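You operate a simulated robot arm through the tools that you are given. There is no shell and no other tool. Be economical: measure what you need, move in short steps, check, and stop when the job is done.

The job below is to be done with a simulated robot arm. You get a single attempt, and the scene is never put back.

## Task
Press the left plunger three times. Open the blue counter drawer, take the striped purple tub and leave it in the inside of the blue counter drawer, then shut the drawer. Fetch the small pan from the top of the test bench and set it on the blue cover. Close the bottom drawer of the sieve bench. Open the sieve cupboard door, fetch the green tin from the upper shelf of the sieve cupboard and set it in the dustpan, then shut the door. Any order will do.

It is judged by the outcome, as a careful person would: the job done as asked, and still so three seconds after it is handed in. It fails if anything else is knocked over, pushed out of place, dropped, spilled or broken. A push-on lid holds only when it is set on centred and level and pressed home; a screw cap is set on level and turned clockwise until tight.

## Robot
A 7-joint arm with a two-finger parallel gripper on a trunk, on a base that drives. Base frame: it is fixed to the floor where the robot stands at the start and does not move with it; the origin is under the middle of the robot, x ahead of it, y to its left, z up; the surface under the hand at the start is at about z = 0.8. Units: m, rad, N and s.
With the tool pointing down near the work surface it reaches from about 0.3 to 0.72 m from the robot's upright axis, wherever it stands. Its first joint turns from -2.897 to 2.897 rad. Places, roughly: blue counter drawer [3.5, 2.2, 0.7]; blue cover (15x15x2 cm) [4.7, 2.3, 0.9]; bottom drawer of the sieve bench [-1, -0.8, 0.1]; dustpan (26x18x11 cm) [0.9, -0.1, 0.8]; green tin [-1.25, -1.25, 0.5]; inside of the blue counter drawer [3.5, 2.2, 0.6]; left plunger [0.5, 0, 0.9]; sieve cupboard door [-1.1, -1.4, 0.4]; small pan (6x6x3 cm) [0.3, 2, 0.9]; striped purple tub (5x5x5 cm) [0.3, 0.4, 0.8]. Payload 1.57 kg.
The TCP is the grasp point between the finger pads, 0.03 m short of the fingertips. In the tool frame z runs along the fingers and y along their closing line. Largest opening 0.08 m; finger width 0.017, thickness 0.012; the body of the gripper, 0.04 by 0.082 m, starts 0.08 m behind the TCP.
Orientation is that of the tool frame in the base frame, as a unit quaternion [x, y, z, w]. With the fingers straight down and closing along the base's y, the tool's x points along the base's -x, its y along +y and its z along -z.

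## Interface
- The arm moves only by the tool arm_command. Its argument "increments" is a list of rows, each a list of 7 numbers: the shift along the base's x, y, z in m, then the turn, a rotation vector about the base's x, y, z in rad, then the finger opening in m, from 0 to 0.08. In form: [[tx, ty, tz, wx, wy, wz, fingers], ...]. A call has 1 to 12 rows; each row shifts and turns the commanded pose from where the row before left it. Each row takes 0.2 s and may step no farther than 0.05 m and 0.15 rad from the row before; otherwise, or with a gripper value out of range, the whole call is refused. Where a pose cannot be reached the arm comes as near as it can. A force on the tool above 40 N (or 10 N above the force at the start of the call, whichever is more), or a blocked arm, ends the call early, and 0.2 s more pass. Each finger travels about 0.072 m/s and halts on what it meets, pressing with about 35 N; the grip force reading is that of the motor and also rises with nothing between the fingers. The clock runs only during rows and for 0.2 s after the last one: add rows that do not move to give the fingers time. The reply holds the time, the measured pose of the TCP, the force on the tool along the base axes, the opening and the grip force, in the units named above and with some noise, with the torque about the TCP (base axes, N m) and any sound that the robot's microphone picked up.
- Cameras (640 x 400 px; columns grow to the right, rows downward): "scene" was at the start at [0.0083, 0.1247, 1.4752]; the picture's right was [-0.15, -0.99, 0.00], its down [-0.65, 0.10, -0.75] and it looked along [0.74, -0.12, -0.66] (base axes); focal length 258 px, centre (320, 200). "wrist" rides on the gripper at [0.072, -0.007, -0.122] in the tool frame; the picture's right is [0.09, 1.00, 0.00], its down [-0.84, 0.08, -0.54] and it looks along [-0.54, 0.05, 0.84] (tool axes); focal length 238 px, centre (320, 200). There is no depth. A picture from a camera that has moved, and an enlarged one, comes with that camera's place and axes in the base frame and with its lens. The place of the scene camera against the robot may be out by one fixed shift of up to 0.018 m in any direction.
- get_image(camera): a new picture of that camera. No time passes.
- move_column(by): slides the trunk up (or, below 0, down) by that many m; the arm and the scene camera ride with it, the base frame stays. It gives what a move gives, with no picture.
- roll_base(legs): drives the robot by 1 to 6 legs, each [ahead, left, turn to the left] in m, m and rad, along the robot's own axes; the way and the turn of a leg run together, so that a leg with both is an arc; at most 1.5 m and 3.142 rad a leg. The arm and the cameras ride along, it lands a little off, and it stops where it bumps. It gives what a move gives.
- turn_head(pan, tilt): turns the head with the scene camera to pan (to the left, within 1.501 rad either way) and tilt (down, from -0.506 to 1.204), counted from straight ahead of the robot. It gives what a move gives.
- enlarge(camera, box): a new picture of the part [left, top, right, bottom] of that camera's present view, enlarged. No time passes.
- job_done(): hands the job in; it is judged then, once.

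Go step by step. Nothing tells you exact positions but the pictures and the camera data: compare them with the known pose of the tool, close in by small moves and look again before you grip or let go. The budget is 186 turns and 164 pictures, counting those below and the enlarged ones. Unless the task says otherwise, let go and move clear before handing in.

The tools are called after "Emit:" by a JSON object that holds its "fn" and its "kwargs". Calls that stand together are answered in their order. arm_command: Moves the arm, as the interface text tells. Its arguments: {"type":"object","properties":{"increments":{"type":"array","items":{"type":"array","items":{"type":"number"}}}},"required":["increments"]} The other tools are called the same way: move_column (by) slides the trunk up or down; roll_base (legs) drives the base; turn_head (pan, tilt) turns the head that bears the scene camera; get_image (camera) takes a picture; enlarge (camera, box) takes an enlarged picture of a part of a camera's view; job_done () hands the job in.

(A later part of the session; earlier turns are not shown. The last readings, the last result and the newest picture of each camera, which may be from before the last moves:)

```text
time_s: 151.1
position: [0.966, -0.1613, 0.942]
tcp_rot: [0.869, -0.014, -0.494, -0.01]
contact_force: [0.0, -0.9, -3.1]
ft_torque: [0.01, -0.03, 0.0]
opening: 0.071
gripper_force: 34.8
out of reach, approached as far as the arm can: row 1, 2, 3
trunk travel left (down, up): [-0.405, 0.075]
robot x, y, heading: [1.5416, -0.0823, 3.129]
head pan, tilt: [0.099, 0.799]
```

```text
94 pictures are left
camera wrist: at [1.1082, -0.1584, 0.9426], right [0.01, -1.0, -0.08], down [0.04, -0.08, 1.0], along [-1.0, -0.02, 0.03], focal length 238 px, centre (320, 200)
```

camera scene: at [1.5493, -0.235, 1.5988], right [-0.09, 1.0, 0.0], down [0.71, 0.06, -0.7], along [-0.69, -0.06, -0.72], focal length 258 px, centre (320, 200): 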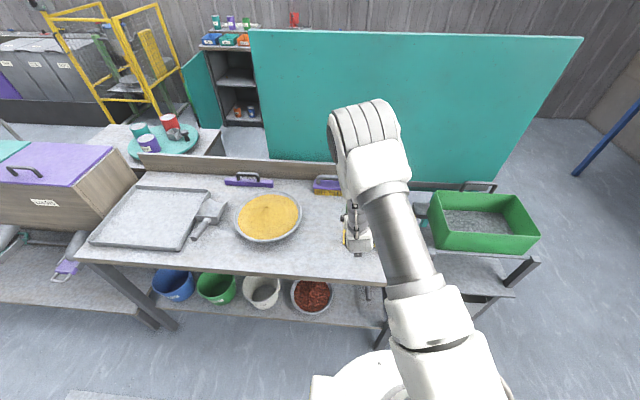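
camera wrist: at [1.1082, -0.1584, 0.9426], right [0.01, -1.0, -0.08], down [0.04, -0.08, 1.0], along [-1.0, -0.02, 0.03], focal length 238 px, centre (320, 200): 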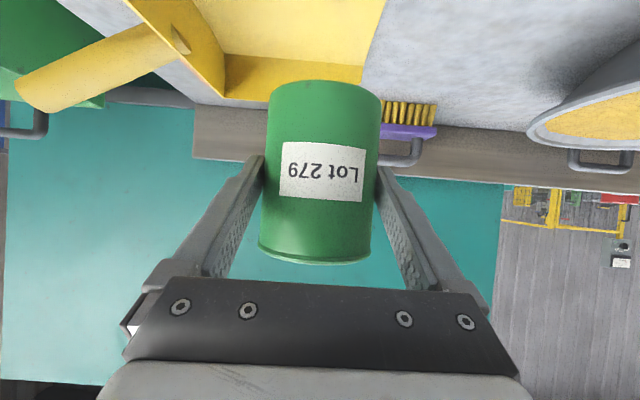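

Wrist view puts the pan interior at x 0.86–1.00, y −0.205…−0.053. I centre the tin at [0.935, −0.127] and descend.

Emit:
{"fn": "arm_command", "kwargs": {"increments": [[-0.015, 0.015, 0, 0, 0, 0, 0.045], [-0.016, 0.019, 0, 0, 0, 0, 0.045], [0, 0, -0.02, 0, 0, 0, 0.045], [0, 0, -0.02, 0, 0, 0, 0.045], [0, 0, -0.01, 0, 0, 0, 0.045], [0, 0, 0, 0, 0, 0, 0.045]]}}

Emit:
{"fn": "get_image", "kwargs": {"camera": "wrist"}}

Emit:
{"fn": "enlarge", "kwargs": {"camera": "scene", "box": [300, 150, 460, 280]}}

```text
time_s: 152.5
position: [0.9366, -0.1288, 0.8921]
tcp_rot: [0.869, -0.016, -0.494, -0.01]
contact_force: [-0.6, -0.3, -3.4]
ft_torque: [-0.02, -0.06, 0.02]
opening: 0.0714
gripper_force: 35.3
trunk travel left (down, up): [-0.405, 0.075]
robot x, y, heading: [1.5423, -0.0839, 3.127]
head pan, tilt: [0.099, 0.799]
```

```text
93 pictures are left
camera wrist: at [1.0788, -0.1265, 0.8918], right [0.01, -1.0, -0.08], down [0.04, -0.08, 1.0], along [-1.0, -0.02, 0.04], focal length 238 px, centre (320, 200)
```

wrist: 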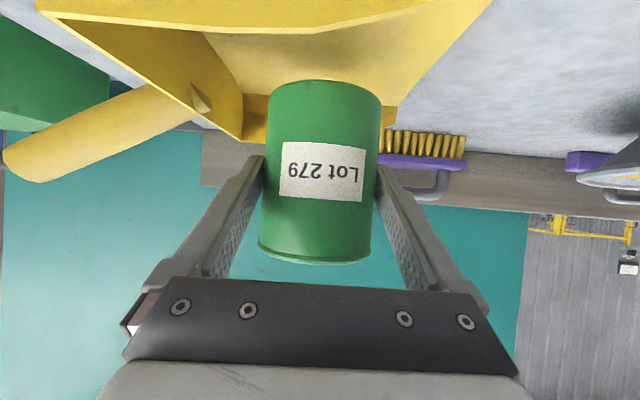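

```text
3.08 times, centred on (380, 215) of scene
camera zoom: at [1.5493, -0.235, 1.5988], right [-0.09, 1.0, 0.0], down [0.71, 0.06, -0.7], along [-0.69, -0.06, -0.72], focal length 793 px, centre (135, 154)
```

zoom: 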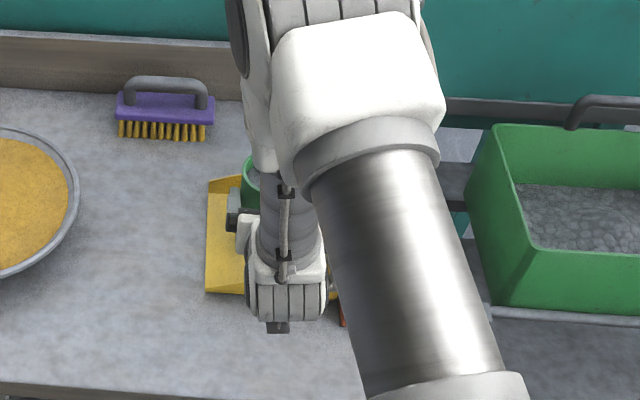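

Tin is over the pan floor, clear of the walls. I lower slowly until it touches.

Emit:
{"fn": "arm_command", "kwargs": {"increments": [[0, 0, -0.01, 0, 0, 0, 0.045], [0, 0, -0.006, 0, 0, 0, 0.045], [0, 0, -0.004, 0, 0, 0, 0.045], [0, 0, -0.003, 0, 0, 0, 0.045], [0, 0, 0, 0, 0, 0, 0.045]]}}

Emit:
{"fn": "get_image", "kwargs": {"camera": "wrist"}}

```text
time_s: 153.7
position: [0.9371, -0.1288, 0.8685]
tcp_rot: [0.869, -0.014, -0.494, -0.01]
contact_force: [-0.7, -1.0, -3.5]
ft_torque: [-0.03, -0.02, 0.0]
opening: 0.0714
gripper_force: 34.4
trunk travel left (down, up): [-0.405, 0.075]
robot x, y, heading: [1.5486, -0.0888, 3.13]
head pan, tilt: [0.099, 0.799]
```

```text
91 pictures are left
camera wrist: at [1.0785, -0.1251, 0.8681], right [0.01, -1.0, -0.08], down [0.04, -0.08, 1.0], along [-1.0, -0.02, 0.04], focal length 238 px, centre (320, 200)
```

wrist: 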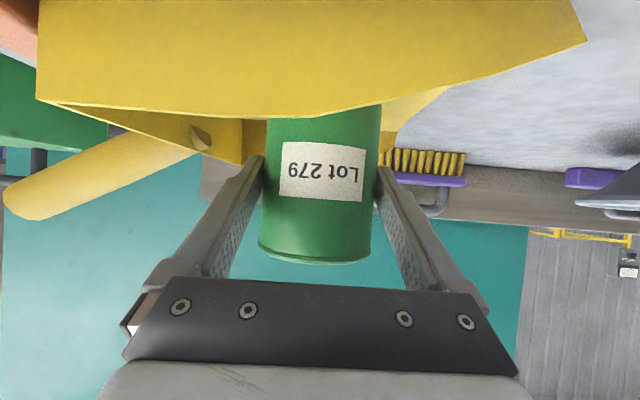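

Emit:
{"fn": "arm_command", "kwargs": {"increments": [[0, 0, -0.003, 0, 0, 0, 0.045], [0, 0, -0.003, 0, 0, 0, 0.045], [0, 0, -0.002, 0, 0, 0, 0.045], [0, 0, 0, 0, 0, 0, 0.045]]}}

```text
time_s: 154.7
position: [0.9355, -0.1272, 0.8615]
tcp_rot: [0.869, -0.015, -0.495, -0.009]
contact_force: [-0.3, 0.4, -2.1]
ft_torque: [-0.02, -0.08, -0.03]
opening: 0.071
gripper_force: 35.2
trunk travel left (down, up): [-0.405, 0.075]
robot x, y, heading: [1.5471, -0.0839, 3.13]
head pan, tilt: [0.099, 0.799]
```

Emit:
{"fn": "arm_command", "kwargs": {"increments": [[0, 0, -0.002, 0, 0, 0, 0.045], [0, 0, -0.001, 0, 0, 0, 0.045], [0, 0, 0, 0, 0, 0, 0.045]]}}

Emit:
{"fn": "get_image", "kwargs": {"camera": "wrist"}}

```text
time_s: 155.5
position: [0.9349, -0.1284, 0.8608]
tcp_rot: [0.867, -0.014, -0.498, -0.009]
contact_force: [3.9, -1.8, 19.6]
ft_torque: [-0.3, -0.2, 0.08]
opening: 0.0714
gripper_force: 35.6
trunk travel left (down, up): [-0.405, 0.075]
robot x, y, heading: [1.547, -0.0846, 3.129]
head pan, tilt: [0.099, 0.799]
```

```text
90 pictures are left
camera wrist: at [1.0777, -0.125, 0.8596], right [0.01, -1.0, -0.08], down [0.04, -0.08, 1.0], along [-1.0, -0.02, 0.04], focal length 238 px, centre (320, 200)
```

wrist: 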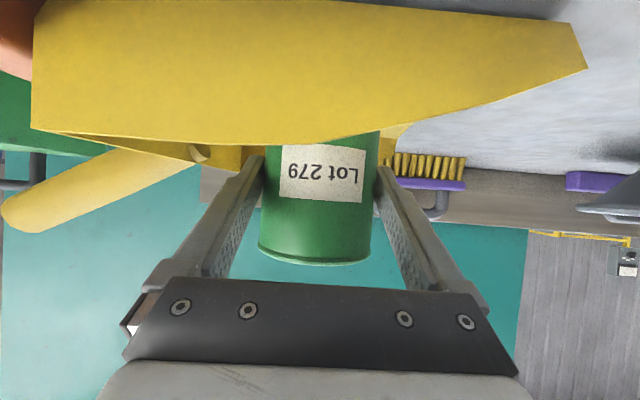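

The tin has landed (bottom ≈ 0.803). I relax 1.5 mm and open the fingers.

Emit:
{"fn": "arm_command", "kwargs": {"increments": [[0, 0, 0.0015, 0, 0, 0, 0.06], [0, 0, 0, 0, 0, 0, 0.074], [0, 0, 0, 0, 0, 0, 0.08], [0, 0, 0, 0, 0, 0, 0.08]]}}

Emit:
{"fn": "get_image", "kwargs": {"camera": "wrist"}}

```text
time_s: 156.5
position: [0.9358, -0.1282, 0.8597]
tcp_rot: [0.869, -0.014, -0.495, -0.009]
contact_force: [0.5, 0.3, 0.3]
ft_torque: [0.01, -0.01, 0.0]
opening: 0.0801
gripper_force: 0.0
trunk travel left (down, up): [-0.405, 0.075]
robot x, y, heading: [1.5463, -0.0844, 3.126]
head pan, tilt: [0.099, 0.799]
```

```text
89 pictures are left
camera wrist: at [1.0789, -0.1254, 0.8592], right [0.01, -1.0, -0.08], down [0.04, -0.08, 1.0], along [-1.0, -0.02, 0.03], focal length 238 px, centre (320, 200)
```

wrist: 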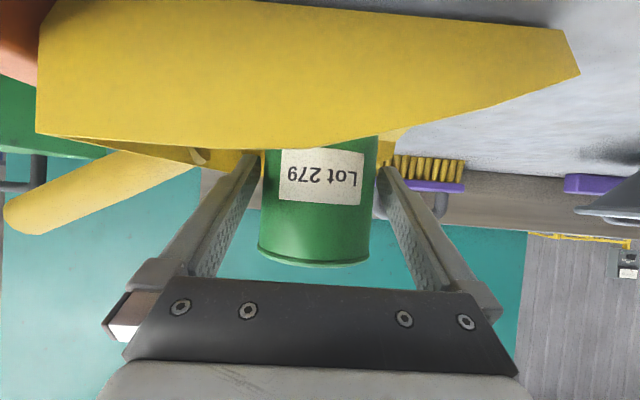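

Released. I back out along the finger axis.

Emit:
{"fn": "arm_command", "kwargs": {"increments": [[0.017, -0.0006, 0.01, 0, 0, 0, 0.08], [0.017, -0.0006, 0.01, 0, 0, 0, 0.08], [0.025, -0.0009, 0.015, 0, 0, 0, 0.08], [0.03, -0.001, 0.02, 0, 0, 0, 0.08], [0.035, -0.001, 0.03, 0, 0, 0, 0.08], [0.03, 0, 0.03, 0, 0, 0, 0.08], [0.02, 0, 0.03, 0, 0, 0, 0.08]]}}

Emit:
{"fn": "get_image", "kwargs": {"camera": "wrist"}}

Emit:
{"fn": "get_image", "kwargs": {"camera": "scene"}}

```text
time_s: 158.1
position: [1.0971, -0.135, 1.0003]
tcp_rot: [0.869, -0.014, -0.494, -0.01]
contact_force: [0.2, -1.2, -0.1]
ft_torque: [-0.03, -0.04, 0.0]
opening: 0.0796
gripper_force: 0.0
out of reach, approached as far as the arm can: row 7
trunk travel left (down, up): [-0.405, 0.075]
robot x, y, heading: [1.5452, -0.0887, 3.131]
head pan, tilt: [0.099, 0.799]
```

```text
88 pictures are left
camera wrist: at [1.2402, -0.1322, 0.9991], right [0.01, -1.0, -0.08], down [0.04, -0.08, 1.0], along [-1.0, -0.02, 0.03], focal length 238 px, centre (320, 200)
```

wrist: 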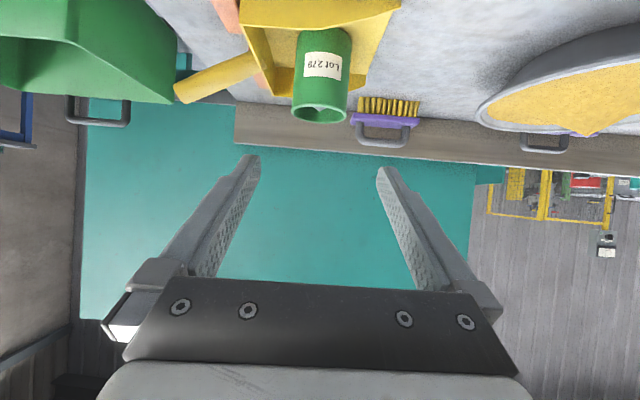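

```text
87 pictures are left
camera scene: at [1.5495, -0.2351, 1.5987], right [-0.09, 1.0, 0.0], down [0.71, 0.06, -0.7], along [-0.69, -0.06, -0.72], focal length 258 px, centre (320, 200)
```

scene: 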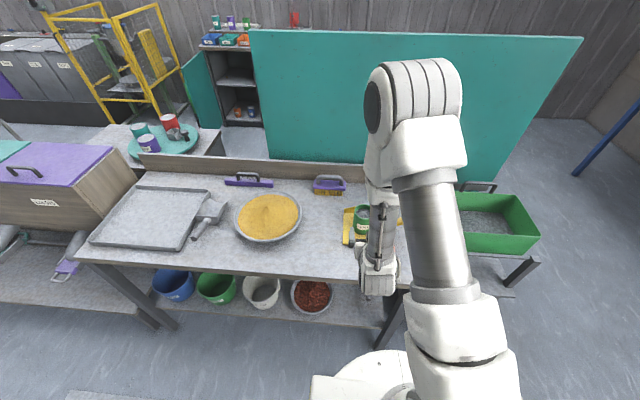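

The tin stands upright in the dustpan. Next I drive toward the blue counter to open its drawer with a free hand.

Emit:
{"fn": "roll_base", "kwargs": {"legs": [[-0.3, 0, 0], [0, 0, -1.56], [0.62, -0.6, 0], [0.62, -0.6, 0]]}}

Emit:
{"fn": "turn_head", "kwargs": {"pan": -0.3, "tilt": 0.5}}

Emit:
{"fn": "get_image", "kwargs": {"camera": "scene"}}

```text
time_s: 174.9
position: [2.9579, 1.6206, 0.999]
tcp_rot: [-0.613, 0.616, 0.348, 0.352]
contact_force: [-0.2, 0.1, -0.6]
ft_torque: [0.0, 0.0, -0.02]
opening: 0.0801
gripper_force: 0.1
trunk travel left (down, up): [-0.405, 0.075]
robot x, y, heading: [3.0175, 1.1749, 1.587]
head pan, tilt: [0.099, 0.799]
```

```text
time_s: 175.7
position: [2.958, 1.6215, 0.9989]
tcp_rot: [-0.612, 0.617, 0.348, 0.353]
contact_force: [0.3, -0.1, 0.0]
ft_torque: [0.05, -0.04, 0.03]
opening: 0.0802
gripper_force: 0.0
trunk travel left (down, up): [-0.405, 0.075]
robot x, y, heading: [3.0238, 1.1731, 1.581]
head pan, tilt: [-0.3, 0.499]
```

```text
86 pictures are left
camera scene: at [2.912, 1.1762, 1.6247], right [0.96, -0.28, 0.0], down [-0.13, -0.46, -0.88], along [0.25, 0.84, -0.48], focal length 258 px, centre (320, 200)
```

scene: 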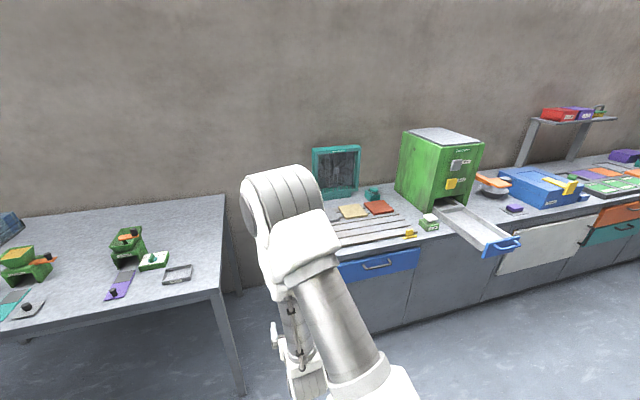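

The blue drawer front is at about [3.47, 2.03, 0.7] with a horizontal bar handle. I shift in front of it and roll the hand so the fingers close vertically.

Emit:
{"fn": "roll_base", "kwargs": {"legs": [[0.12, -0.48, 0]]}}

Emit:
{"fn": "arm_command", "kwargs": {"increments": [[0, 0, 0, 0, 0.123, -0.073, 0.06], [0, 0, 0, 0, 0.123, -0.073, 0.06], [0, 0, 0, 0, 0.123, -0.073, 0.06], [0, 0, 0, 0, 0.123, -0.073, 0.06], [0, 0, 0, 0, 0.123, -0.073, 0.06], [0, 0, 0, 0, 0.123, -0.073, 0.06], [0, 0, 0, 0, 0.123, -0.073, 0.06], [0, 0, 0, 0, 0.123, -0.073, 0.06], [0, 0, 0, 0, 0.123, -0.073, 0.06], [0, 0, 0, 0, 0.123, -0.073, 0.06], [0, 0, 0, 0, 0.123, -0.073, 0.06]]}}

Emit:
{"fn": "turn_head", "kwargs": {"pan": 0.0, "tilt": 0.7}}

Emit:
{"fn": "get_image", "kwargs": {"camera": "scene"}}

Emit:
{"fn": "get_image", "kwargs": {"camera": "wrist"}}

```text
time_s: 179.8
position: [3.4413, 1.7439, 0.9987]
tcp_rot: [-0.609, 0.619, 0.346, 0.354]
contact_force: [-0.6, 0.0, -0.5]
ft_torque: [0.02, -0.03, -0.02]
opening: 0.0799
gripper_force: 0.0
trunk travel left (down, up): [-0.405, 0.075]
robot x, y, heading: [3.5008, 1.3002, 1.58]
head pan, tilt: [-0.3, 0.499]
```

```text
time_s: 182.2
position: [3.4418, 1.7466, 0.9989]
tcp_rot: [0.006, 0.872, 0.489, -0.003]
contact_force: [-0.1, -0.3, -0.3]
ft_torque: [-0.04, -0.01, 0.02]
opening: 0.0598
gripper_force: 0.1
trunk travel left (down, up): [-0.405, 0.075]
robot x, y, heading: [3.5024, 1.2964, 1.575]
head pan, tilt: [-0.3, 0.499]
```

```text
time_s: 183.0
position: [3.4414, 1.7452, 0.9999]
tcp_rot: [0.004, 0.873, 0.488, -0.002]
contact_force: [0.6, 0.6, -1.3]
ft_torque: [-0.04, -0.02, -0.01]
opening: 0.0597
gripper_force: 0.0
trunk travel left (down, up): [-0.405, 0.075]
robot x, y, heading: [3.5002, 1.2931, 1.575]
head pan, tilt: [0.0, 0.7]
```

```text
85 pictures are left
camera scene: at [3.3643, 1.2984, 1.6071], right [1.0, 0.0, 0.0], down [0.0, -0.64, -0.77], along [0.0, 0.77, -0.64], focal length 258 px, centre (320, 200)
```

scene: 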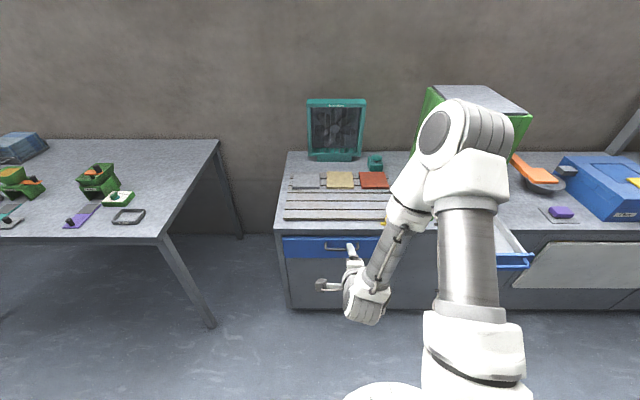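

```text
84 pictures are left
camera wrist: at [3.3699, 1.6392, 1.0574], right [-0.08, 0.52, 0.85], down [0.84, -0.42, 0.34], along [0.54, 0.74, -0.4], focal length 238 px, centre (320, 200)
```

wrist: 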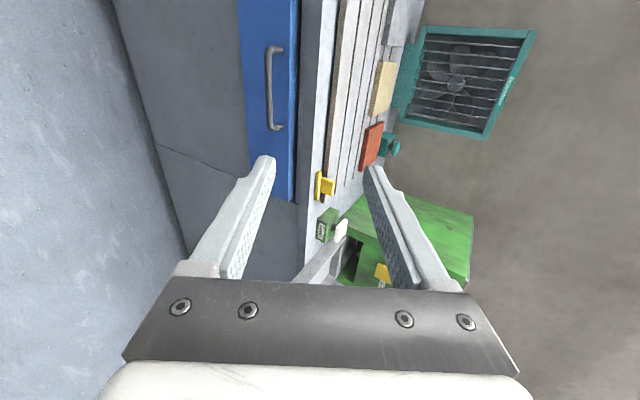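

The hand is rolled. I lower the trunk to handle height and look again.

Emit:
{"fn": "move_column", "kwargs": {"by": -0.25}}

Emit:
{"fn": "get_image", "kwargs": {"camera": "wrist"}}

```text
time_s: 185.6
position: [3.4407, 1.7446, 0.7489]
tcp_rot: [0.004, 0.873, 0.488, -0.003]
contact_force: [-0.1, 0.0, -0.2]
ft_torque: [-0.01, 0.0, 0.01]
opening: 0.06
gripper_force: 0.1
trunk travel left (down, up): [-0.155, 0.325]
robot x, y, heading: [3.4942, 1.2964, 1.575]
head pan, tilt: [0.0, 0.7]
```

```text
83 pictures are left
camera wrist: at [3.3699, 1.6392, 0.8075], right [-0.08, 0.52, 0.85], down [0.84, -0.43, 0.34], along [0.54, 0.74, -0.4], focal length 238 px, centre (320, 200)
```

wrist: 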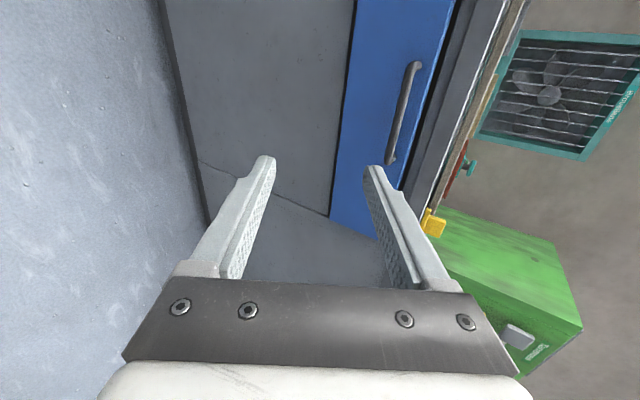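

Triangulated handle bar: [3.44, 2.013, 0.728]. I level the fingers to horizontal and approach partly.

Emit:
{"fn": "arm_command", "kwargs": {"increments": [[0, 0, -0.005, 0.1375, 0, 0, 0.06], [0, 0, -0.005, 0.1375, 0, 0, 0.06], [0, 0, -0.005, 0.1375, 0, 0, 0.05], [0, 0, -0.006, 0.1375, 0, 0, 0.05], [0, 0.05, 0, 0, 0, 0, 0.05], [0, 0.05, 0, 0, 0, 0, 0.05], [0, 0.05, 0, 0, 0, 0, 0.05], [0, 0.0, 0, 0, 0, 0, 0.05]]}}

Emit:
{"fn": "get_image", "kwargs": {"camera": "wrist"}}

Emit:
{"fn": "get_image", "kwargs": {"camera": "scene"}}

```text
time_s: 187.4
position: [3.4399, 1.8925, 0.7263]
tcp_rot: [0.003, 0.708, 0.706, -0.003]
contact_force: [-0.9, -0.1, 0.0]
ft_torque: [0.02, -0.03, -0.01]
opening: 0.0501
gripper_force: 0.1
out of reach, approached as far as the arm can: row 4
trunk travel left (down, up): [-0.155, 0.325]
robot x, y, heading: [3.4946, 1.2944, 1.575]
head pan, tilt: [0.0, 0.7]
```

```text
82 pictures are left
camera wrist: at [3.3692, 1.7721, 0.7194], right [-0.08, 0.0, 1.0], down [0.84, -0.54, 0.07], along [0.54, 0.84, 0.04], focal length 238 px, centre (320, 200)
```

wrist: 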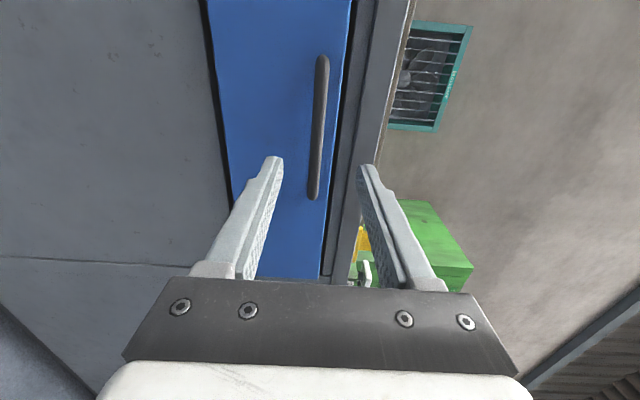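

```text
81 pictures are left
camera scene: at [3.3643, 1.2984, 1.3571], right [1.0, 0.0, 0.0], down [0.0, -0.64, -0.76], along [0.0, 0.76, -0.64], focal length 258 px, centre (320, 200)
```

scene: 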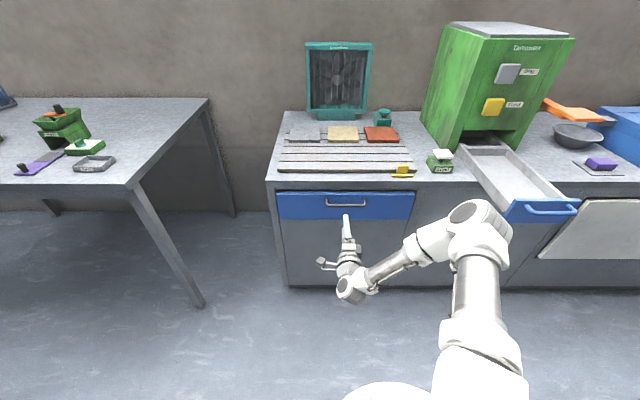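

Aligned within a few mm. I advance around the bar and close.

Emit:
{"fn": "arm_command", "kwargs": {"increments": [[0, 0.04, -0.002, 0, 0, 0, 0.05], [0, 0.035, -0.001, 0, 0, 0, 0.05], [0, 0.02, 0, 0, 0, 0, 0.05], [0, 0.01, 0, 0, 0, 0, 0.05], [0, 0.0, 0, 0, 0, 0, 0.03], [0, 0.0, 0, 0, 0, 0, 0.0], [0, 0.0, 0, 0, 0, 0, 0.0], [0, 0.0, 0, 0, 0, 0, 0.0]]}}

Emit:
{"fn": "get_image", "kwargs": {"camera": "wrist"}}

```text
time_s: 189.2
position: [3.4421, 1.9979, 0.7229]
tcp_rot: [0.003, 0.708, 0.706, -0.003]
contact_force: [-0.3, 0.1, -4.9]
ft_torque: [-0.07, -0.37, 0.1]
opening: 0.0129
gripper_force: 29.7
trunk travel left (down, up): [-0.155, 0.325]
robot x, y, heading: [3.4988, 1.2969, 1.581]
head pan, tilt: [0.0, 0.7]
```

```text
80 pictures are left
camera wrist: at [3.3699, 1.8773, 0.717], right [-0.08, 0.0, 1.0], down [0.84, -0.54, 0.07], along [0.54, 0.84, 0.04], focal length 238 px, centre (320, 200)
```

wrist: 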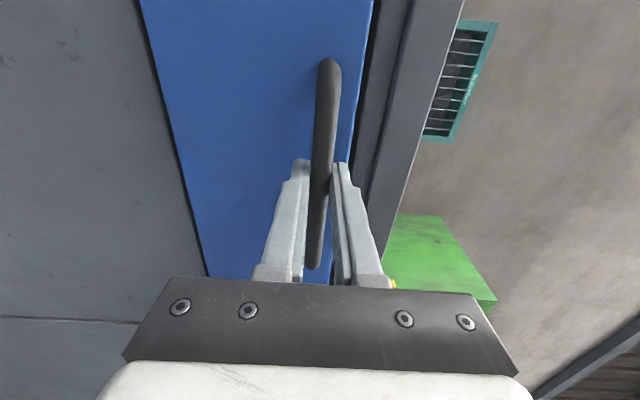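

Handle gripped. I pull the drawer out along −y.

Emit:
{"fn": "arm_command", "kwargs": {"increments": [[0, -0.015, 0, 0, 0, 0, 0], [0, -0.02, 0, 0, 0, 0, 0], [0, -0.02, 0, 0, 0, 0, 0], [0, -0.02, 0, 0, 0, 0, 0], [0, -0.02, 0, 0, 0, 0, 0], [0, -0.02, 0, 0, 0, 0, 0], [0, -0.02, 0, 0, 0, 0, 0], [0, -0.02, 0, 0, 0, 0, 0], [0, -0.02, 0, 0, 0, 0, 0], [0, -0.02, 0, 0, 0, 0, 0]]}}

Emit:
{"fn": "get_image", "kwargs": {"camera": "scene"}}

```text
time_s: 191.4
position: [3.4409, 1.8041, 0.7225]
tcp_rot: [0.003, 0.71, 0.704, -0.003]
contact_force: [3.8, 1.1, -25.7]
ft_torque: [-0.31, -0.32, 0.61]
opening: 0.013
gripper_force: 29.8
trunk travel left (down, up): [-0.155, 0.325]
robot x, y, heading: [3.4995, 1.3001, 1.579]
head pan, tilt: [0.0, 0.7]
```

```text
79 pictures are left
camera scene: at [3.3643, 1.3001, 1.3569], right [1.0, 0.0, 0.0], down [0.0, -0.65, -0.76], along [0.0, 0.76, -0.65], focal length 258 px, centre (320, 200)
```

scene: 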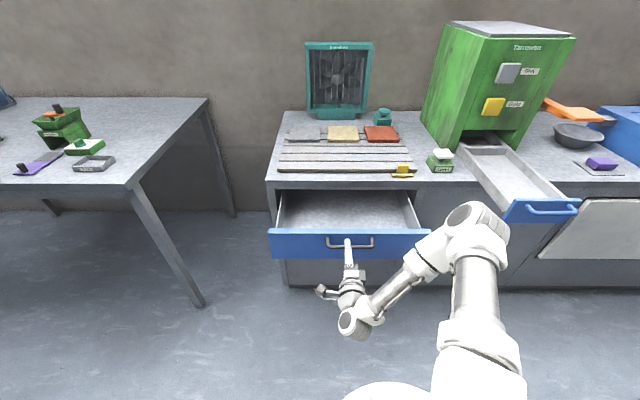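

Drawer is open ~20 cm and empty. I pull another 6 cm for room.

Emit:
{"fn": "arm_command", "kwargs": {"increments": [[0, -0.015, 0, 0, 0, 0, 0], [0, -0.015, 0, 0, 0, 0, 0], [0, -0.015, 0, 0, 0, 0, 0], [0, -0.015, 0, 0, 0, 0, 0], [0, 0, 0, 0, 0, 0, 0]]}}

Emit:
{"fn": "get_image", "kwargs": {"camera": "scene"}}

```text
time_s: 192.6
position: [3.4425, 1.7448, 0.7224]
tcp_rot: [0.003, 0.709, 0.705, -0.002]
contact_force: [8.5, 0.3, -27.2]
ft_torque: [-0.29, -0.29, 0.16]
opening: 0.0127
gripper_force: 29.9
trunk travel left (down, up): [-0.155, 0.325]
robot x, y, heading: [3.5011, 1.2894, 1.577]
head pan, tilt: [0.0, 0.7]
```

```text
78 pictures are left
camera scene: at [3.3645, 1.2999, 1.357], right [1.0, 0.0, 0.0], down [0.0, -0.65, -0.76], along [0.0, 0.76, -0.65], focal length 258 px, centre (320, 200)
```

scene: 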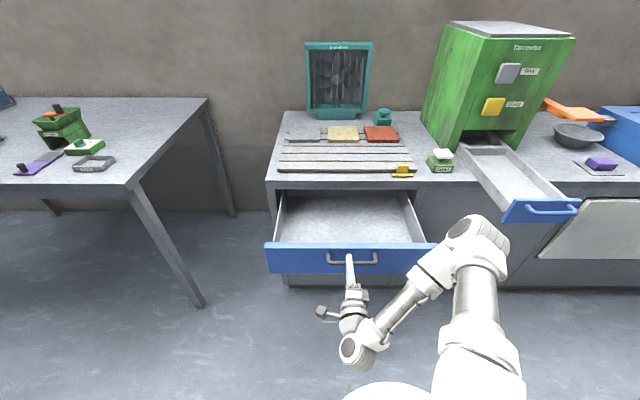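

Drawer open ~25 cm. I release and back the base away, then raise the trunk.

Emit:
{"fn": "arm_command", "kwargs": {"increments": [[0, 0, 0, 0, 0, 0, 0.03], [0, 0, 0, 0, 0, 0, 0.05], [0, 0, 0, 0, 0, 0, 0.05]]}}

Emit:
{"fn": "roll_base", "kwargs": {"legs": [[-0.25, 0, 0]]}}

Emit:
{"fn": "move_column", "kwargs": {"by": 0.25}}

Emit:
{"fn": "get_image", "kwargs": {"camera": "scene"}}

```text
time_s: 193.4
position: [3.4402, 1.7454, 0.7248]
tcp_rot: [0.003, 0.707, 0.707, -0.004]
contact_force: [0.6, -0.3, -0.7]
ft_torque: [-0.02, 0.01, -0.01]
opening: 0.0499
gripper_force: 0.0
trunk travel left (down, up): [-0.155, 0.325]
robot x, y, heading: [3.5007, 1.2959, 1.576]
head pan, tilt: [0.0, 0.7]
```

```text
time_s: 195.7
position: [3.4413, 1.4909, 0.725]
tcp_rot: [0.005, 0.708, 0.706, -0.003]
contact_force: [-0.1, 0.4, -0.2]
ft_torque: [-0.01, -0.02, 0.0]
opening: 0.0498
gripper_force: 0.1
trunk travel left (down, up): [-0.155, 0.325]
robot x, y, heading: [3.498, 1.0414, 1.572]
head pan, tilt: [0.0, 0.7]
```

```text
time_s: 198.3
position: [3.4414, 1.4898, 0.9747]
tcp_rot: [0.004, 0.707, 0.707, -0.002]
contact_force: [0.3, 1.2, 0.0]
ft_torque: [0.0, -0.02, 0.03]
opening: 0.0497
gripper_force: 0.1
trunk travel left (down, up): [-0.405, 0.075]
robot x, y, heading: [3.5004, 1.0399, 1.569]
head pan, tilt: [0.0, 0.7]
```

```text
77 pictures are left
camera scene: at [3.3649, 1.044, 1.607], right [1.0, 0.0, 0.0], down [0.0, -0.64, -0.76], along [0.0, 0.76, -0.64], focal length 258 px, centre (320, 200)
```

scene: 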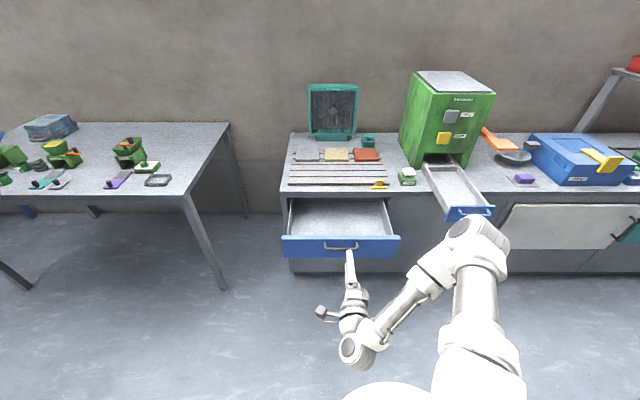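

Drawer stays open. I restore the hand to fingers-down for the next jobs.

Emit:
{"fn": "arm_command", "kwargs": {"increments": [[0, 0, 0, 0, -0.1428, 0, 0.04], [0, 0, 0, 0, -0.1428, 0, 0.0], [0, 0, 0, 0, -0.1428, 0, 0], [0, 0, 0, 0, -0.1428, 0, 0], [0, 0, 0, 0, -0.1428, 0, 0], [0, 0, 0, 0, -0.1428, 0, 0], [0, 0, 0, 0, -0.1428, 0, 0], [0, 0, 0, 0, -0.1428, 0, 0], [0, 0, 0, 0, -0.1428, 0, 0], [0, 0, 0, 0, -0.1428, 0, 0], [0, 0, 0, 0, -0.1428, 0, 0]]}}

Emit:
{"fn": "arm_command", "kwargs": {"increments": [[0, 0, 0, -0.1428, 0, 0, 0], [0, 0, 0, -0.1428, 0, 0, 0], [0, 0, 0, -0.1428, 0, 0, 0], [0, 0, 0, -0.1428, 0, 0, 0], [0, 0, 0, -0.1428, 0, 0, 0], [0, 0, 0, -0.1428, 0, 0, 0], [0, 0, 0, -0.1428, 0, 0, 0], [0, 0, 0, -0.1428, 0, 0, 0], [0, 0, 0, -0.1428, 0, 0, 0], [0, 0, 0, -0.1428, 0, 0, 0], [0, 0, 0, -0.1428, 0, 0, 0]]}}

Emit:
{"fn": "roll_base", "kwargs": {"legs": [[0, 0, 1.57], [1.3, 0, 0], [1.3, 0, 0]]}}

Emit:
{"fn": "turn_head", "kwargs": {"pan": 0.0, "tilt": 0.6}}

Emit:
{"fn": "get_image", "kwargs": {"camera": "scene"}}

```text
time_s: 200.7
position: [3.442, 1.4907, 0.9757]
tcp_rot: [-0.497, 0.501, 0.503, 0.499]
contact_force: [0.3, -0.4, 0.5]
ft_torque: [-0.02, 0.02, 0.0]
opening: 0.0001
gripper_force: 21.0
trunk travel left (down, up): [-0.405, 0.075]
robot x, y, heading: [3.4994, 1.0388, 1.571]
head pan, tilt: [0.0, 0.7]
```

```text
time_s: 203.1
position: [3.4421, 1.4917, 0.9754]
tcp_rot: [-0.704, 0.711, 0.0, 0.003]
contact_force: [-0.2, 0.3, -0.1]
ft_torque: [-0.03, 0.01, 0.02]
opening: 0.0
gripper_force: 21.4
trunk travel left (down, up): [-0.405, 0.075]
robot x, y, heading: [3.5007, 1.0414, 1.568]
head pan, tilt: [0.0, 0.7]
```

```text
time_s: 225.2
position: [0.4498, 0.9538, 0.9751]
tcp_rot: [1.0, 0.004, -0.002, -0.001]
contact_force: [0.2, 0.5, 0.2]
ft_torque: [0.02, -0.01, 0.0]
opening: 0.0
gripper_force: 21.6
trunk travel left (down, up): [-0.405, 0.075]
robot x, y, heading: [0.8992, 1.0194, -3.123]
head pan, tilt: [0.0, 0.7]
```

```text
time_s: 225.9
position: [0.4494, 0.9525, 0.9753]
tcp_rot: [1.0, 0.004, -0.003, -0.001]
contact_force: [-0.1, 0.5, 0.3]
ft_torque: [-0.03, 0.01, 0.0]
opening: 0.0001
gripper_force: 21.3
trunk travel left (down, up): [-0.405, 0.075]
robot x, y, heading: [0.9025, 1.0218, -3.126]
head pan, tilt: [0.0, 0.6]
```

```text
76 pictures are left
camera scene: at [0.8969, 0.8768, 1.6156], right [-0.02, 1.0, 0.0], down [0.57, 0.01, -0.82], along [-0.82, -0.02, -0.57], focal length 258 px, centre (320, 200)
```

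scene: 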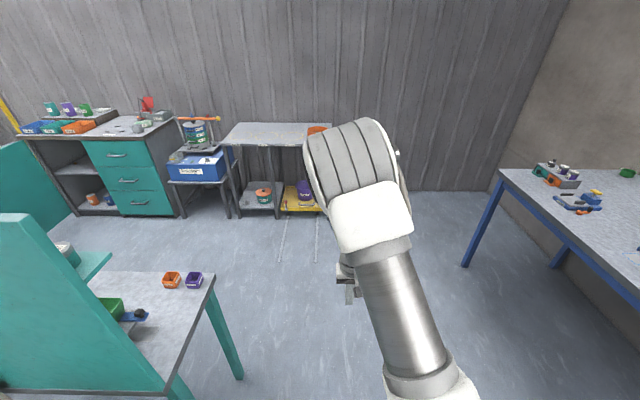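

I continue to the aisle, turn toward −y, drive down to the sieve bench and face it.

Emit:
{"fn": "roll_base", "kwargs": {"legs": [[1.2, 0, 0], [0, 0, 1.57], [1.05, 0, 0], [1.0, 0, 0], [0, 0, -1.585]]}}

Emit:
{"fn": "turn_head", "kwargs": {"pan": 0.3, "tilt": 0.85}}

Emit:
{"fn": "get_image", "kwargs": {"camera": "scene"}}

```text
time_s: 257.4
position: [-0.6789, -1.119, 0.9744]
tcp_rot: [1.0, 0.018, -0.003, -0.001]
contact_force: [-0.1, -0.4, -0.6]
ft_torque: [0.0, 0.01, -0.01]
opening: 0.0
gripper_force: 21.0
trunk travel left (down, up): [-0.405, 0.075]
robot x, y, heading: [-0.2318, -1.0427, -3.097]
head pan, tilt: [0.0, 0.6]
```

```text
time_s: 258.2
position: [-0.6784, -1.1201, 0.9743]
tcp_rot: [1.0, 0.018, -0.003, -0.001]
contact_force: [-0.1, -0.2, 0.6]
ft_torque: [0.02, 0.01, 0.01]
opening: 0.0001
gripper_force: 21.4
trunk travel left (down, up): [-0.405, 0.075]
robot x, y, heading: [-0.231, -1.0397, -3.101]
head pan, tilt: [0.3, 0.85]
```

```text
75 pictures are left
camera scene: at [-0.2149, -1.2073, 1.5948], right [-0.34, 0.94, 0.0], down [0.71, 0.25, -0.66], along [-0.62, -0.22, -0.75], focal length 258 px, centre (320, 200)
```

scene: 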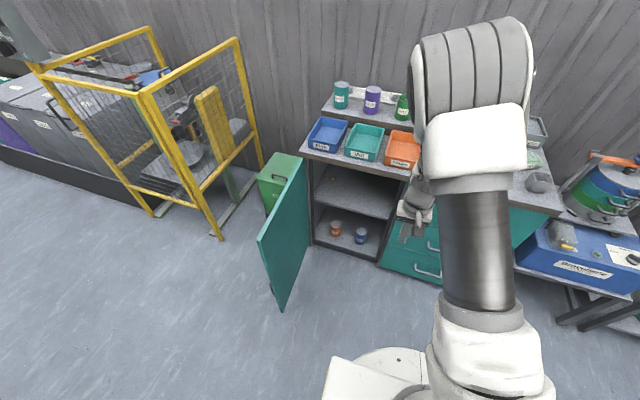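

The door stands ~90° open, edge near [−0.62, −1.59]. I shift left, pass the raised hand over the door to its outer side, and will lower there.

Emit:
{"fn": "roll_base", "kwargs": {"legs": [[0, 0.42, 0]]}}

Emit:
{"fn": "arm_command", "kwargs": {"increments": [[0, -0.045, 0, 0, 0, 0, 0], [0, -0.045, 0, 0, 0, 0, 0], [0, -0.045, 0, 0, 0, 0, 0], [0, -0.045, 0, 0, 0, 0, 0], [0, -0.04, 0, 0, 0, 0, 0]]}}

Emit:
{"fn": "get_image", "kwargs": {"camera": "scene"}}

Emit:
{"fn": "get_image", "kwargs": {"camera": "wrist"}}

```text
time_s: 261.9
position: [-0.6591, -1.537, 0.974]
tcp_rot: [1.0, 0.02, -0.003, 0.0]
contact_force: [-0.2, 0.0, -0.2]
ft_torque: [-0.01, 0.02, 0.0]
opening: 0.0
gripper_force: 21.1
trunk travel left (down, up): [-0.405, 0.075]
robot x, y, heading: [-0.2138, -1.459, -3.09]
head pan, tilt: [0.3, 0.85]
```

```text
time_s: 263.1
position: [-0.6601, -1.7553, 0.9758]
tcp_rot: [1.0, 0.019, -0.003, -0.001]
contact_force: [-1.2, 0.2, 0.2]
ft_torque: [0.02, 0.03, -0.02]
opening: 0.0001
gripper_force: 21.3
trunk travel left (down, up): [-0.405, 0.075]
robot x, y, heading: [-0.213, -1.4531, -3.093]
head pan, tilt: [0.3, 0.85]
```

```text
74 pictures are left
camera scene: at [-0.1949, -1.6218, 1.5948], right [-0.34, 0.94, 0.0], down [0.71, 0.26, -0.66], along [-0.62, -0.23, -0.75], focal length 258 px, centre (320, 200)
```

scene: 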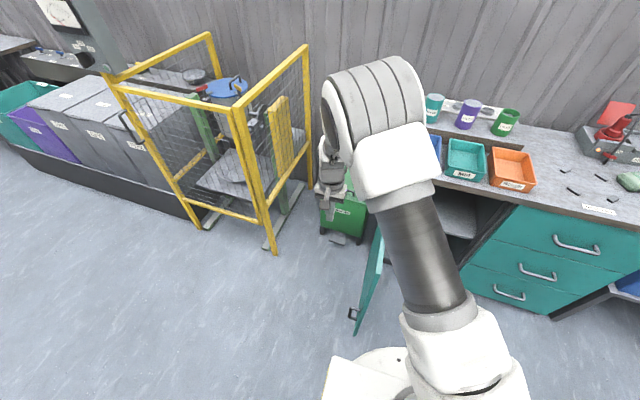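

```text
73 pictures are left
camera wrist: at [-0.5872, -1.7453, 1.0966], right [0.13, -0.99, 0.0], down [-0.83, -0.11, 0.55], along [-0.54, -0.07, -0.84], focal length 238 px, centre (320, 200)
```

wrist: 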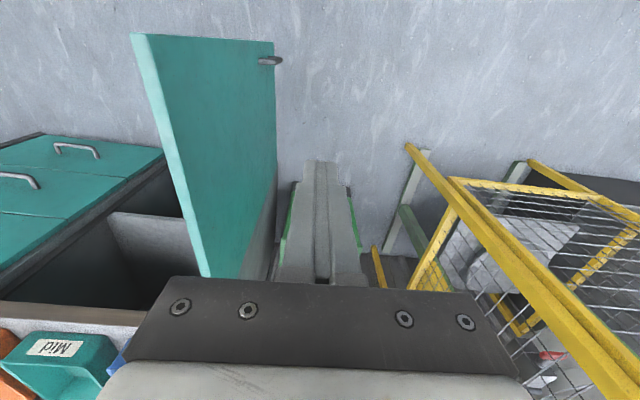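

Clear space behind the door. I lower the trunk and then push the door's outer face toward +y.

Emit:
{"fn": "move_column", "kwargs": {"by": -0.4}}

Emit:
{"fn": "arm_command", "kwargs": {"increments": [[0, 0.03, 0, 0, 0, 0, 0], [0, 0.03, 0, 0, 0, 0, 0], [0, 0.03, 0, 0, 0, 0, 0], [0, 0.03, 0, 0, 0, 0, 0], [0, 0.02, 0, 0, 0, 0, 0], [-0.003, 0.02, 0, 0, 0, 0, 0], [-0.003, 0.02, 0, 0, 0, 0, 0], [-0.005, 0.02, 0, 0, 0, 0, 0]]}}

Emit:
{"fn": "get_image", "kwargs": {"camera": "scene"}}

```text
time_s: 266.9
position: [-0.6604, -1.7553, 0.5754]
tcp_rot: [1.0, 0.019, -0.002, -0.001]
contact_force: [0.1, -0.1, 0.6]
ft_torque: [-0.02, 0.0, 0.02]
opening: 0.0
gripper_force: 21.9
trunk travel left (down, up): [-0.005, 0.475]
robot x, y, heading: [-0.2148, -1.456, -3.091]
head pan, tilt: [0.3, 0.85]
```

```text
time_s: 268.7
position: [-0.6718, -1.5548, 0.5769]
tcp_rot: [1.0, 0.019, -0.002, -0.001]
contact_force: [1.3, 0.0, 0.5]
ft_torque: [0.01, 0.01, 0.0]
opening: 0.0
gripper_force: 21.8
trunk travel left (down, up): [-0.005, 0.475]
robot x, y, heading: [-0.2114, -1.4563, -3.092]
head pan, tilt: [0.3, 0.85]
```

```text
72 pictures are left
camera scene: at [-0.1949, -1.6217, 1.1948], right [-0.34, 0.94, 0.0], down [0.71, 0.26, -0.66], along [-0.62, -0.23, -0.75], focal length 258 px, centre (320, 200)
```

scene: 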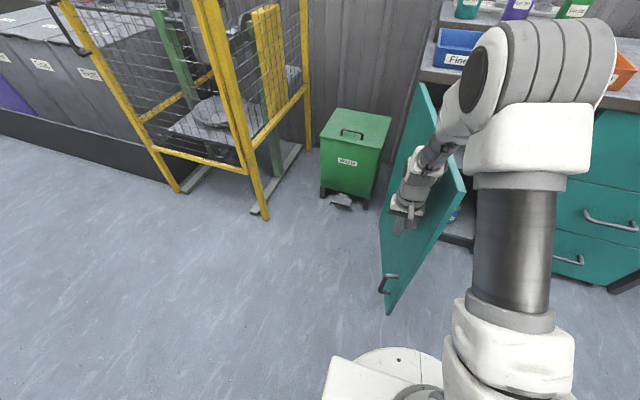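

The door is swinging shut with the hand on its outer face. I continue along the closing arc.

Emit:
{"fn": "arm_command", "kwargs": {"increments": [[-0.008, 0.022, 0, 0, 0, 0, 0], [-0.009, 0.022, 0, 0, 0, 0, 0], [-0.01, 0.021, 0, 0, 0, 0, 0], [-0.011, 0.02, 0, 0, 0, 0, 0], [-0.012, 0.02, 0, 0, 0, 0, 0], [-0.014, 0.018, 0, 0, 0, 0, 0], [-0.015, 0.017, 0, 0, 0, 0, 0], [-0.016, 0.016, 0, 0, 0, 0, 0], [-0.017, 0.015, 0, 0, 0, 0, 0]]}}

Emit:
{"fn": "get_image", "kwargs": {"camera": "scene"}}

```text
time_s: 270.7
position: [-0.7826, -1.3824, 0.5752]
tcp_rot: [1.0, 0.019, -0.002, -0.001]
contact_force: [-0.2, -0.9, 0.9]
ft_torque: [0.02, 0.0, -0.03]
opening: 0.0
gripper_force: 21.7
trunk travel left (down, up): [-0.005, 0.475]
robot x, y, heading: [-0.213, -1.4563, -3.09]
head pan, tilt: [0.3, 0.85]
```

```text
71 pictures are left
camera scene: at [-0.1948, -1.6217, 1.1948], right [-0.34, 0.94, 0.0], down [0.71, 0.26, -0.66], along [-0.62, -0.23, -0.75], focal length 258 px, centre (320, 200)
```

scene: 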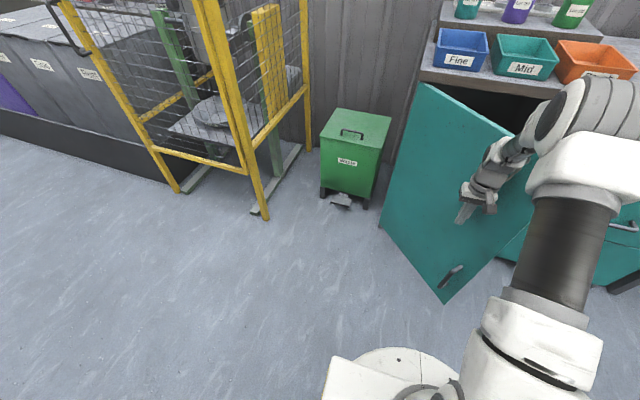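

Door is ~40° from shut. I tilt the fingers forward so that only the fingertips push, and continue in −x.

Emit:
{"fn": "arm_command", "kwargs": {"increments": [[0, 0, 0, 0, 0.12, 0, 0], [0, 0, 0, 0, 0.12, 0, 0], [0, 0.0, 0, 0, 0.12, 0, 0], [0, 0.0, 0, 0, 0.12, 0, 0], [0, 0.0, 0, 0, 0.12, 0, 0], [-0.02, 0.013, 0, 0, 0, 0, 0], [-0.02, 0.013, 0, 0, 0, 0, 0], [-0.02, 0.012, 0, 0, 0, 0, 0], [-0.02, 0.012, 0, 0, 0, 0, 0], [-0.02, 0.011, 0, 0, 0, 0, 0], [-0.02, 0.01, 0, 0, 0, 0, 0], [-0.02, 0.009, 0, 0, 0, 0, 0]]}}

Emit:
{"fn": "get_image", "kwargs": {"camera": "scene"}}

```text
time_s: 273.3
position: [-0.9244, -1.3026, 0.5741]
tcp_rot: [0.954, 0.018, -0.298, -0.006]
contact_force: [0.2, 0.3, 0.1]
ft_torque: [0.0, 0.03, 0.02]
opening: 0.0
gripper_force: 21.7
trunk travel left (down, up): [-0.005, 0.475]
robot x, y, heading: [-0.2137, -1.4583, -3.092]
head pan, tilt: [0.3, 0.85]
```

```text
70 pictures are left
camera scene: at [-0.1948, -1.6217, 1.1948], right [-0.34, 0.94, 0.0], down [0.71, 0.26, -0.66], along [-0.62, -0.23, -0.75], focal length 258 px, centre (320, 200)
```

scene: 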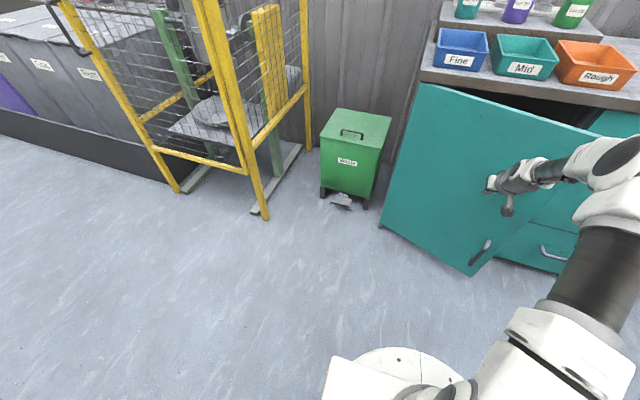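

I bring the hand back, drive the base closer, and then finish the push.

Emit:
{"fn": "arm_command", "kwargs": {"increments": [[0.04, 0, 0, 0, 0, 0, 0], [0.04, 0, 0, 0, 0, 0, 0], [0.04, 0, 0, 0, 0, 0, 0], [0.03, 0, 0, 0, 0, 0, 0]]}}

Emit:
{"fn": "roll_base", "kwargs": {"legs": [[0.22, -0.12, 0]]}}

Emit:
{"fn": "arm_command", "kwargs": {"increments": [[0, -0.03, 0, 0, 0, 0, 0], [-0.01, -0.03, 0, 0, 0, 0, 0], [-0.015, 0.0, 0, 0, 0, 0, 0], [-0.015, 0.0, 0, 0, 0, 0, 0], [-0.01, 0.0, 0, 0, 0, 0, 0], [-0.01, 0.0, 0, 0, 0, 0, 0]]}}

Emit:
{"fn": "get_image", "kwargs": {"camera": "scene"}}

```text
time_s: 274.3
position: [-0.7727, -1.303, 0.5779]
tcp_rot: [0.954, 0.018, -0.298, -0.007]
contact_force: [-0.7, -0.2, -0.8]
ft_torque: [-0.03, 0.03, -0.01]
opening: 0.0
gripper_force: 21.1
trunk travel left (down, up): [-0.005, 0.475]
robot x, y, heading: [-0.2096, -1.4589, -3.096]
head pan, tilt: [0.3, 0.85]
```

```text
time_s: 276.4
position: [-1.0003, -1.194, 0.577]
tcp_rot: [0.955, 0.016, -0.297, -0.008]
contact_force: [0.2, -0.7, 0.3]
ft_torque: [0.0, 0.01, -0.03]
opening: 0.0
gripper_force: 20.9
trunk travel left (down, up): [-0.005, 0.475]
robot x, y, heading: [-0.4387, -1.3496, -3.102]
head pan, tilt: [0.3, 0.85]
```

```text
time_s: 277.8
position: [-1.0503, -1.2533, 0.5739]
tcp_rot: [0.958, 0.016, -0.288, -0.006]
contact_force: [17.9, -1.4, 20.1]
ft_torque: [-0.01, 0.2, -0.03]
opening: 0.0001
gripper_force: 21.2
trunk travel left (down, up): [-0.005, 0.475]
robot x, y, heading: [-0.441, -1.3485, -3.097]
head pan, tilt: [0.3, 0.85]
stopped in row 6: the force on the tool passed its limit at 58 N (the readings are from after the stop); the commanded pose is now the measured one
```

```text
69 pictures are left
camera scene: at [-0.4219, -1.5141, 1.1948], right [-0.34, 0.94, 0.0], down [0.71, 0.25, -0.66], along [-0.62, -0.22, -0.75], focal length 258 px, centre (320, 200)
```

scene: 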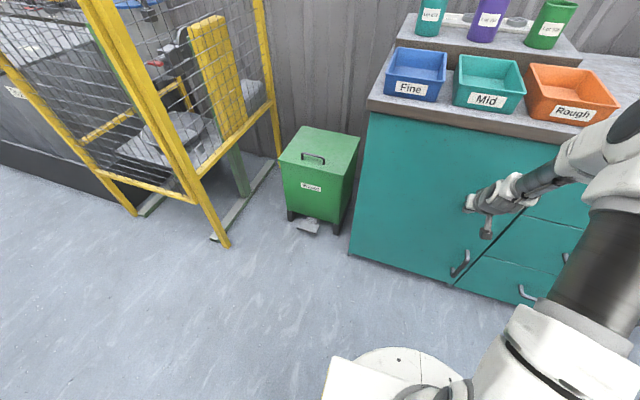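

The door met its stop and looks flush. I withdraw and verify with the wrist view.

Emit:
{"fn": "arm_command", "kwargs": {"increments": [[0.03, 0, 0, 0, 0, 0, 0], [0.04, 0, 0, 0, 0, 0, 0], [0.04, 0, 0, 0, -0.1, 0, 0], [0.04, 0, 0, 0, -0.12, 0, 0], [0.02, 0, 0, 0, -0.12, 0, 0], [0, 0, 0, 0, -0.12, 0, 0], [0, 0, 0, 0, -0.125, 0, 0]]}}

Emit:
{"fn": "get_image", "kwargs": {"camera": "wrist"}}

Emit:
{"fn": "enlarge", "kwargs": {"camera": "scene", "box": [340, 80, 600, 320]}}

```text
time_s: 279.4
position: [-0.8811, -1.2525, 0.5737]
tcp_rot: [1.0, 0.017, 0.0, -0.001]
contact_force: [-0.1, 0.3, -0.9]
ft_torque: [-0.03, 0.01, 0.03]
opening: 0.0003
gripper_force: 21.2
trunk travel left (down, up): [-0.005, 0.475]
robot x, y, heading: [-0.4412, -1.3442, -3.095]
head pan, tilt: [0.3, 0.85]
```

```text
68 pictures are left
camera wrist: at [-0.8085, -1.243, 0.6952], right [0.13, -0.99, 0.0], down [-0.83, -0.11, 0.54], along [-0.54, -0.07, -0.84], focal length 238 px, centre (320, 200)
```

wrist: 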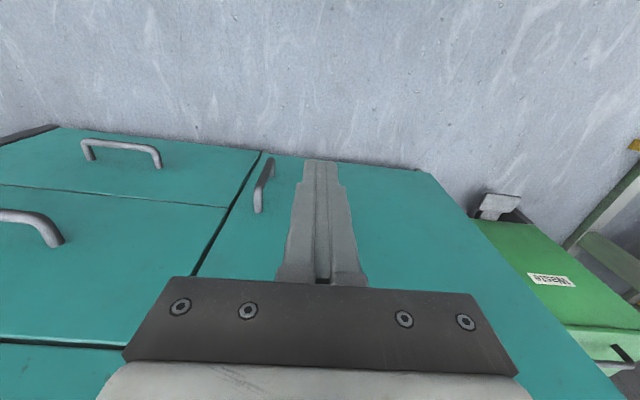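

```text
1.67 times, centred on (470, 200) of scene
camera zoom: at [-0.4224, -1.514, 1.1948], right [-0.34, 0.94, 0.0], down [0.71, 0.25, -0.66], along [-0.62, -0.22, -0.75], focal length 430 px, centre (70, 200)
```

zoom: 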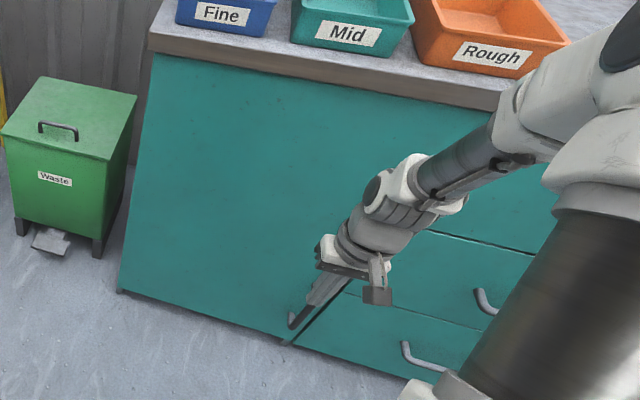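

The door and drawers are flush. Now I go for the purple tub: raise the trunk, drive to the front bench and face +x.

Emit:
{"fn": "move_column", "kwargs": {"by": 0.42}}

Emit:
{"fn": "roll_base", "kwargs": {"legs": [[-0.2, 0, 0], [0, 0, -1.6], [0.85, 0, 0], [0.87, 0, 0], [0, 0, -1.57]]}}

Emit:
{"fn": "turn_head", "kwargs": {"pan": 0.0, "tilt": 0.9}}

Emit:
{"fn": "get_image", "kwargs": {"camera": "scene"}}

Emit:
{"fn": "get_image", "kwargs": {"camera": "wrist"}}

```text
refused: 0.42 is not a number from -0.4 to 0.4
```

```text
time_s: 303.1
position: [0.1724, 0.2848, 0.5735]
tcp_rot: [0.011, 1.0, -0.001, 0.001]
contact_force: [-1.4, -0.4, -0.3]
ft_torque: [0.01, 0.0, -0.02]
opening: 0.0
gripper_force: 21.4
trunk travel left (down, up): [-0.005, 0.475]
robot x, y, heading: [-0.2642, 0.4049, -0.013]
head pan, tilt: [0.3, 0.85]
```

```text
time_s: 303.9
position: [0.1711, 0.2843, 0.5737]
tcp_rot: [0.01, 1.0, -0.001, 0.001]
contact_force: [0.0, -0.3, 0.3]
ft_torque: [0.0, -0.01, -0.02]
opening: 0.0002
gripper_force: 21.5
trunk travel left (down, up): [-0.005, 0.475]
robot x, y, heading: [-0.2636, 0.4044, -0.011]
head pan, tilt: [0.0, 0.901]
```

```text
66 pictures are left
camera scene: at [-0.2608, 0.543, 1.1909], right [-0.01, -1.0, 0.0], down [-0.78, 0.01, -0.62], along [0.62, -0.01, -0.78], focal length 258 px, centre (320, 200)
```

scene: 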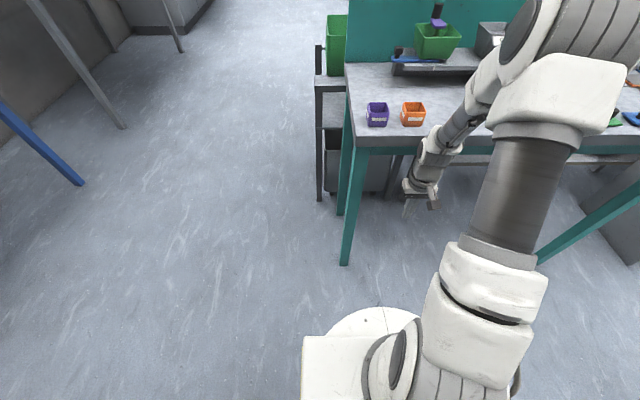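

```text
65 pictures are left
camera wrist: at [0.1006, 0.2812, 0.695], right [-0.07, 1.0, 0.0], down [0.84, 0.06, 0.54], along [0.54, 0.04, -0.84], focal length 238 px, centre (320, 200)
```

wrist: 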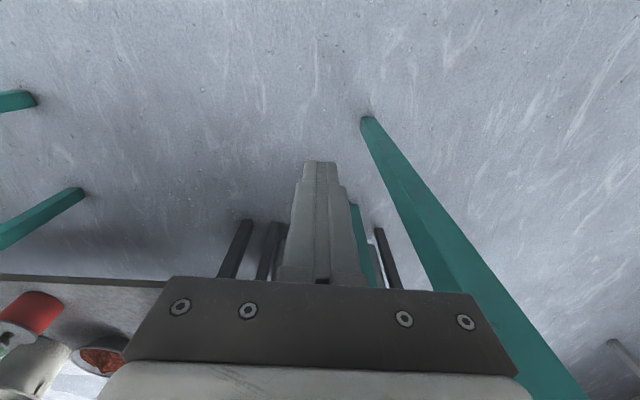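

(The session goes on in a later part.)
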